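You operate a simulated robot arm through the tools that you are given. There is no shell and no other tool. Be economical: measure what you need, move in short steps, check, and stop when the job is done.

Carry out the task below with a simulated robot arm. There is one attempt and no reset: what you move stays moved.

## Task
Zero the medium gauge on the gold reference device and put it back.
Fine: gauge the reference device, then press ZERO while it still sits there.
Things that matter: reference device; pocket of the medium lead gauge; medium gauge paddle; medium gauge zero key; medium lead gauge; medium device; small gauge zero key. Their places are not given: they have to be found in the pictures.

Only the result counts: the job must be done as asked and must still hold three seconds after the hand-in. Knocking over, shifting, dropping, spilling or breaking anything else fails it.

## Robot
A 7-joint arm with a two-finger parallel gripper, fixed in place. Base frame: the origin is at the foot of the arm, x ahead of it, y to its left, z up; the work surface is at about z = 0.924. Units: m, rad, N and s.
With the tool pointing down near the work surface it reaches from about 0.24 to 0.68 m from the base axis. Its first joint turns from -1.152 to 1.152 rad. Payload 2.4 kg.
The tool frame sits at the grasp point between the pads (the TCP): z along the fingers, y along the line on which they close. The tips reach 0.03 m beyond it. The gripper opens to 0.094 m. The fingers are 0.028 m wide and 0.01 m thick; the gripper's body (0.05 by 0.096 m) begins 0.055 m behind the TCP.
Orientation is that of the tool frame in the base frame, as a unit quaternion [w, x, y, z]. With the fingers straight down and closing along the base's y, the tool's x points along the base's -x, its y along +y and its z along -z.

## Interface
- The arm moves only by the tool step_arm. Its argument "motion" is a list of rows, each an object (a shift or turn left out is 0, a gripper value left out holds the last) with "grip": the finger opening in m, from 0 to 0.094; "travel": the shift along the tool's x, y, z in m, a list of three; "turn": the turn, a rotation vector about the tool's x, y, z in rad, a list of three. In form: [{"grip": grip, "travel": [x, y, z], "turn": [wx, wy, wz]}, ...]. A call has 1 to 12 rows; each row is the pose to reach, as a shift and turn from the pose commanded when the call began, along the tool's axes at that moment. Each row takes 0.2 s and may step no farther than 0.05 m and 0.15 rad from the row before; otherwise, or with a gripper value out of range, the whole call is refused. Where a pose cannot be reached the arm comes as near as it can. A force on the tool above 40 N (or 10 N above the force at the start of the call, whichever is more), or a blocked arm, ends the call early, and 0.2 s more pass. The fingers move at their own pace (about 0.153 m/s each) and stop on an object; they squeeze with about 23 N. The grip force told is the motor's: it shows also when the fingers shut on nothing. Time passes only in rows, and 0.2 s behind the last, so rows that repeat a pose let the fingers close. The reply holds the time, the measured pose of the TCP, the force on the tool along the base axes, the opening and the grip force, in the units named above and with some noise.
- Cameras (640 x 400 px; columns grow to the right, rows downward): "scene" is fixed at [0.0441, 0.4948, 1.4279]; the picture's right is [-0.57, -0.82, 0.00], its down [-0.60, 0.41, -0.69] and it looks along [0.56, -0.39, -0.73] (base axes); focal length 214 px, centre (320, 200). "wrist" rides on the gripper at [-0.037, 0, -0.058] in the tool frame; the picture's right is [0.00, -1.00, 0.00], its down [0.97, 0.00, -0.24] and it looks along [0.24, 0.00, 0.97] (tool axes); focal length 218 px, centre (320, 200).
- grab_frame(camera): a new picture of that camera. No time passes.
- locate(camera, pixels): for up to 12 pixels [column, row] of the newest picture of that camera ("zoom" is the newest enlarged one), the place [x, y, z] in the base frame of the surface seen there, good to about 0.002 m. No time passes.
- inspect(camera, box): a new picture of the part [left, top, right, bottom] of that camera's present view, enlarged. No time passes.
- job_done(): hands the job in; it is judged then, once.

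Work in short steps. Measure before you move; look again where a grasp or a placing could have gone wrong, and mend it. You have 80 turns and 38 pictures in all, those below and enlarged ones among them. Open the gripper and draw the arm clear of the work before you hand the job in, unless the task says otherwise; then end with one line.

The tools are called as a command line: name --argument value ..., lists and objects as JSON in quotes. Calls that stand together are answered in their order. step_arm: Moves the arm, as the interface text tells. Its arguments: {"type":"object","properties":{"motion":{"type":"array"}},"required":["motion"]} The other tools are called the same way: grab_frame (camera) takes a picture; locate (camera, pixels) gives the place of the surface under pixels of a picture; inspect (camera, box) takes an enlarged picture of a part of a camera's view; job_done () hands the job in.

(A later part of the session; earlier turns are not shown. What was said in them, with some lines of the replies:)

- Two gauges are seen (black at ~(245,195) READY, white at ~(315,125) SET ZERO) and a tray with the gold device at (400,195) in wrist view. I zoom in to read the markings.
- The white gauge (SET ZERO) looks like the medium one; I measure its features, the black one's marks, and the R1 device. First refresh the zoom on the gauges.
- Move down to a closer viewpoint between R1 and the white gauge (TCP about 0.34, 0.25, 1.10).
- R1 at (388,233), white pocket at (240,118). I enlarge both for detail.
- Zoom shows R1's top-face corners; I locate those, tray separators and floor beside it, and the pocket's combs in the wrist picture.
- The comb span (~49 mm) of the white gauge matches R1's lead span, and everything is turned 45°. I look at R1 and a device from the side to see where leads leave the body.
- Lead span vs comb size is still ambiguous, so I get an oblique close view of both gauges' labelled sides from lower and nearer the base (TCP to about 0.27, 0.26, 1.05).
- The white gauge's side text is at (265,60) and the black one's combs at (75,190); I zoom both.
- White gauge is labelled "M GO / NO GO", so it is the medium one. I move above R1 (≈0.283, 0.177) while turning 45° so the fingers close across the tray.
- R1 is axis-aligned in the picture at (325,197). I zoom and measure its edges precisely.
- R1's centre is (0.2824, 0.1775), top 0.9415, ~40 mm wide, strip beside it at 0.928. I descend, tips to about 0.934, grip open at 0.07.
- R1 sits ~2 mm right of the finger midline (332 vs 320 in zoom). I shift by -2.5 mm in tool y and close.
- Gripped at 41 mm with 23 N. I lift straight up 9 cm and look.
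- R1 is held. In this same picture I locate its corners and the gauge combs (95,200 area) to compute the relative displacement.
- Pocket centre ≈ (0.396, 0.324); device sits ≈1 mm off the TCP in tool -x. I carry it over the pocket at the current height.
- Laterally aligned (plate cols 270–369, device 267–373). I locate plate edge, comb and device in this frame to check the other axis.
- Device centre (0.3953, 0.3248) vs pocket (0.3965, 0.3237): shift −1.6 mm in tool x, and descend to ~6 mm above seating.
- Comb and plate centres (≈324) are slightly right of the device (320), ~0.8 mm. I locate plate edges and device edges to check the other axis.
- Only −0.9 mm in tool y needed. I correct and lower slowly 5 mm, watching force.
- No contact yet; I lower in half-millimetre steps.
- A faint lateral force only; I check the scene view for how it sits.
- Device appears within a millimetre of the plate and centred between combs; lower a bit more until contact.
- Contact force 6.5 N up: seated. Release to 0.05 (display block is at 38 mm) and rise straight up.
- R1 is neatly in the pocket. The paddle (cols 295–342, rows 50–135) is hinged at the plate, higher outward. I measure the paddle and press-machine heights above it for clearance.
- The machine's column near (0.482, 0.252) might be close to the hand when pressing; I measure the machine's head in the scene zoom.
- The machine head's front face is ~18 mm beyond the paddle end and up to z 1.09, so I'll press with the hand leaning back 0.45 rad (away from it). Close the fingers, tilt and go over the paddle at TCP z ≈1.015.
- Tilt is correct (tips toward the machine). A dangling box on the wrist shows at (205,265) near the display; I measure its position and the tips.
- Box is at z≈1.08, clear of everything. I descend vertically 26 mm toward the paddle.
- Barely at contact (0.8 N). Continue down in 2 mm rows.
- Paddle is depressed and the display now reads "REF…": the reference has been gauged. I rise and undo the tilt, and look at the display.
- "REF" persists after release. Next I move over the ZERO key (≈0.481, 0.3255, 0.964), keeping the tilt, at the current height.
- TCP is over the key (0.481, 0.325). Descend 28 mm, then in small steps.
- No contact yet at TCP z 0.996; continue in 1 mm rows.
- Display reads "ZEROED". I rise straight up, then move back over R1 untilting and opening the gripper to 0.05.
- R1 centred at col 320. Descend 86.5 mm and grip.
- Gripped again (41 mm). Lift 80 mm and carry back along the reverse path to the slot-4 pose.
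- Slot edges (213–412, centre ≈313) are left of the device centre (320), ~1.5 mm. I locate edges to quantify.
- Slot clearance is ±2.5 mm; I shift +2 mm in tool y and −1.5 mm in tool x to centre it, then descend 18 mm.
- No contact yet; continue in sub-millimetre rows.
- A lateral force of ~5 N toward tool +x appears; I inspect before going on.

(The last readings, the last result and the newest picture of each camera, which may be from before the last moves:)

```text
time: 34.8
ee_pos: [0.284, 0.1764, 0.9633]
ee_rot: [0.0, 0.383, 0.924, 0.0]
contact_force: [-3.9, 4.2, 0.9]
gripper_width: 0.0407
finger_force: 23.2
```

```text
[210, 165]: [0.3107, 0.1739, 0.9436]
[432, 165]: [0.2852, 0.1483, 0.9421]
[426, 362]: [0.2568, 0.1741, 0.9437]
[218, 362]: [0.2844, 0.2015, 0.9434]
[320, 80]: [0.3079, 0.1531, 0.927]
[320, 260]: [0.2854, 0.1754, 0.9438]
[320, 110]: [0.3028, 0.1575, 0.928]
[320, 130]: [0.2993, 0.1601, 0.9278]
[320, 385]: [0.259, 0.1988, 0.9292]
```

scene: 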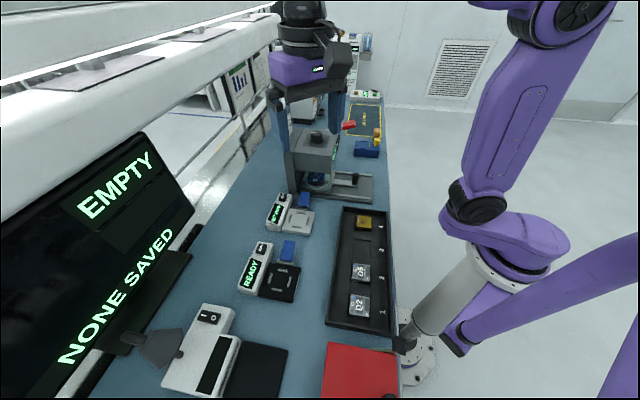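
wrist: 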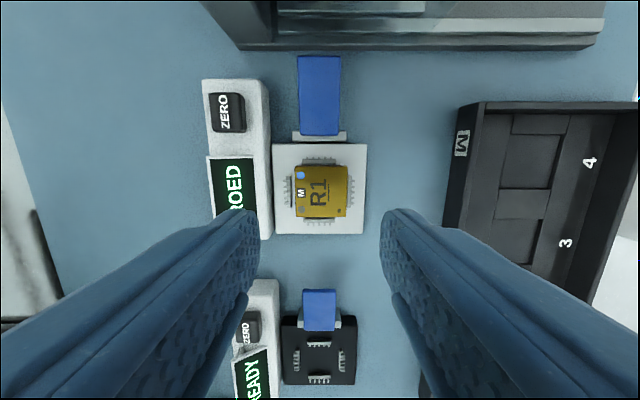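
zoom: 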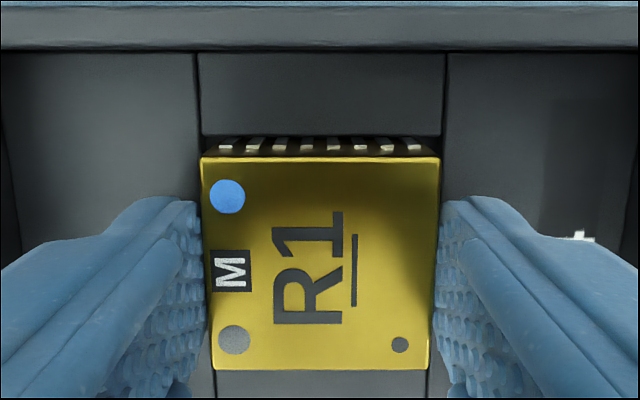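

R1 is now ~2–3 mm too far toward the end wall (touching the separator edge), still ~1.5 mm high. Lift 1.5 mm, shift +2.5 mm in tool x, then lower again.

step_arm --motion '[{"travel": [0, 0, -0.0015]}, {"travel": [0.0012, 0, -0.0015]}, {"travel": [0.0025, 0, -0.0015]}, {"travel": [0.0025, 0, 0]}, {"travel": [0.0025, 0, 0]}]'

step_arm --motion '[{"travel": [0, 0, 0.0004]}, {"travel": [0, 0, 0.0008]}, {"travel": [0, 0, 0.0008]}]'

```text
time: 36.0
ee_pos: [0.2825, 0.1778, 0.9633]
ee_rot: [0.0, 0.383, 0.924, 0.0]
contact_force: [0.6, 1.3, -0.6]
gripper_width: 0.0409
finger_force: 22.6
```

```text
time: 36.8
ee_pos: [0.2796, 0.1783, 0.9634]
ee_rot: [0.0, 0.383, 0.924, 0.0]
contact_force: [-0.2, 0.1, -0.8]
gripper_width: 0.041
finger_force: 23.0
```

Lateral force is gone. Commanded z is 0.9622; check the device's height and place by locating on the scene and continue lowering to contact.

step_arm --motion '[{"travel": [0, 0, 0.0005]}, {"travel": [0, 0, 0.001]}, {"travel": [0, 0, 0.001]}]'

inspect --camera "wrist" --box '[200, 120, 440, 300]'

locate --camera "zoom" --pixels '[[210, 165], [432, 165], [426, 362], [218, 362], [320, 80], [320, 260], [320, 110], [320, 130], [320, 385]]'

```text
time: 37.6
ee_pos: [0.2819, 0.1789, 0.9623]
ee_rot: [0.001, 0.382, 0.924, 0.001]
contact_force: [-1.2, 0.0, 10.8]
gripper_width: 0.0412
finger_force: 23.3
```

```text
2.22 times, centred on (320, 210) of wrist
```

zoom: 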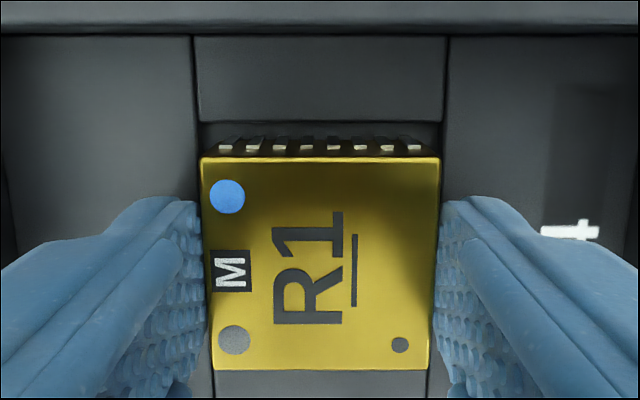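

```text
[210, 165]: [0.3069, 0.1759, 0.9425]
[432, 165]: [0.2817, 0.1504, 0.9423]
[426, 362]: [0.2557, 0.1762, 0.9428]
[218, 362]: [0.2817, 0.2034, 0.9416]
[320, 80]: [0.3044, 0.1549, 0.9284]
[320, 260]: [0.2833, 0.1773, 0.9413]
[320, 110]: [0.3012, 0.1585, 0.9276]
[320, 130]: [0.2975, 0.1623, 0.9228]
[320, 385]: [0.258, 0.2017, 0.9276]
```

R1's centre is (0.2815, 0.1765), top ≈0.942, with 10.8 N upward: it's on the pocket floor. Release and rise clear.

step_arm --motion '[{"grip": 0.05}, {"grip": 0.06}, {"travel": [0, 0, -0.01]}, {"travel": [0, 0, -0.05]}, {"travel": [0, 0, -0.09]}, {"travel": [0, 0, -0.13]}, {"travel": [0, 0, -0.13]}]'

grab_frame --camera "wrist"

locate --camera "wrist" --pixels '[[320, 190], [308, 178], [332, 178], [332, 200], [308, 200]]'

```text
time: 39.2
ee_pos: [0.2809, 0.1791, 1.0892]
ee_rot: [0.0, 0.383, 0.924, 0.0]
contact_force: [-0.6, 0.4, 0.4]
gripper_width: 0.06
finger_force: 0.0
```

```text
1 pictures are left
```

wrist: 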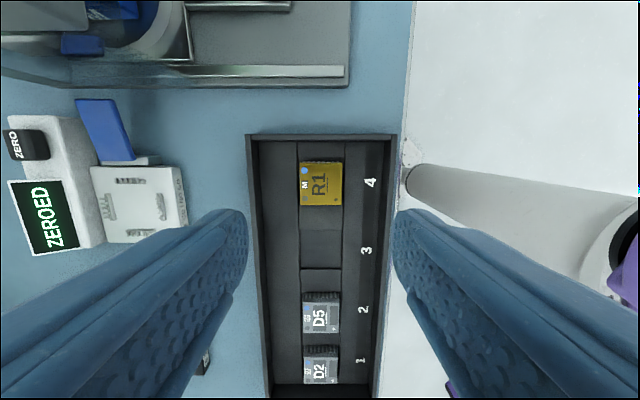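

```text
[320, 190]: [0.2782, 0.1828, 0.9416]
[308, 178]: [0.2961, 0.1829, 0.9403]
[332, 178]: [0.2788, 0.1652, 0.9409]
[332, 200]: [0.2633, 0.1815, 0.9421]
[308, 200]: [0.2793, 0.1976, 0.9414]
```

R1 lies flat in slot 4 (top at 0.941, as it was at first), the display shows "ZEROED", and the arm is clear, so I hand in.

job_done

```text
The job is handed in.
```

The medium gauge was zeroed on R1, the gold reference device (its display reads "ZEROED"), R1 is back in tray slot 4, and the arm is clear of the work with the gripper open.
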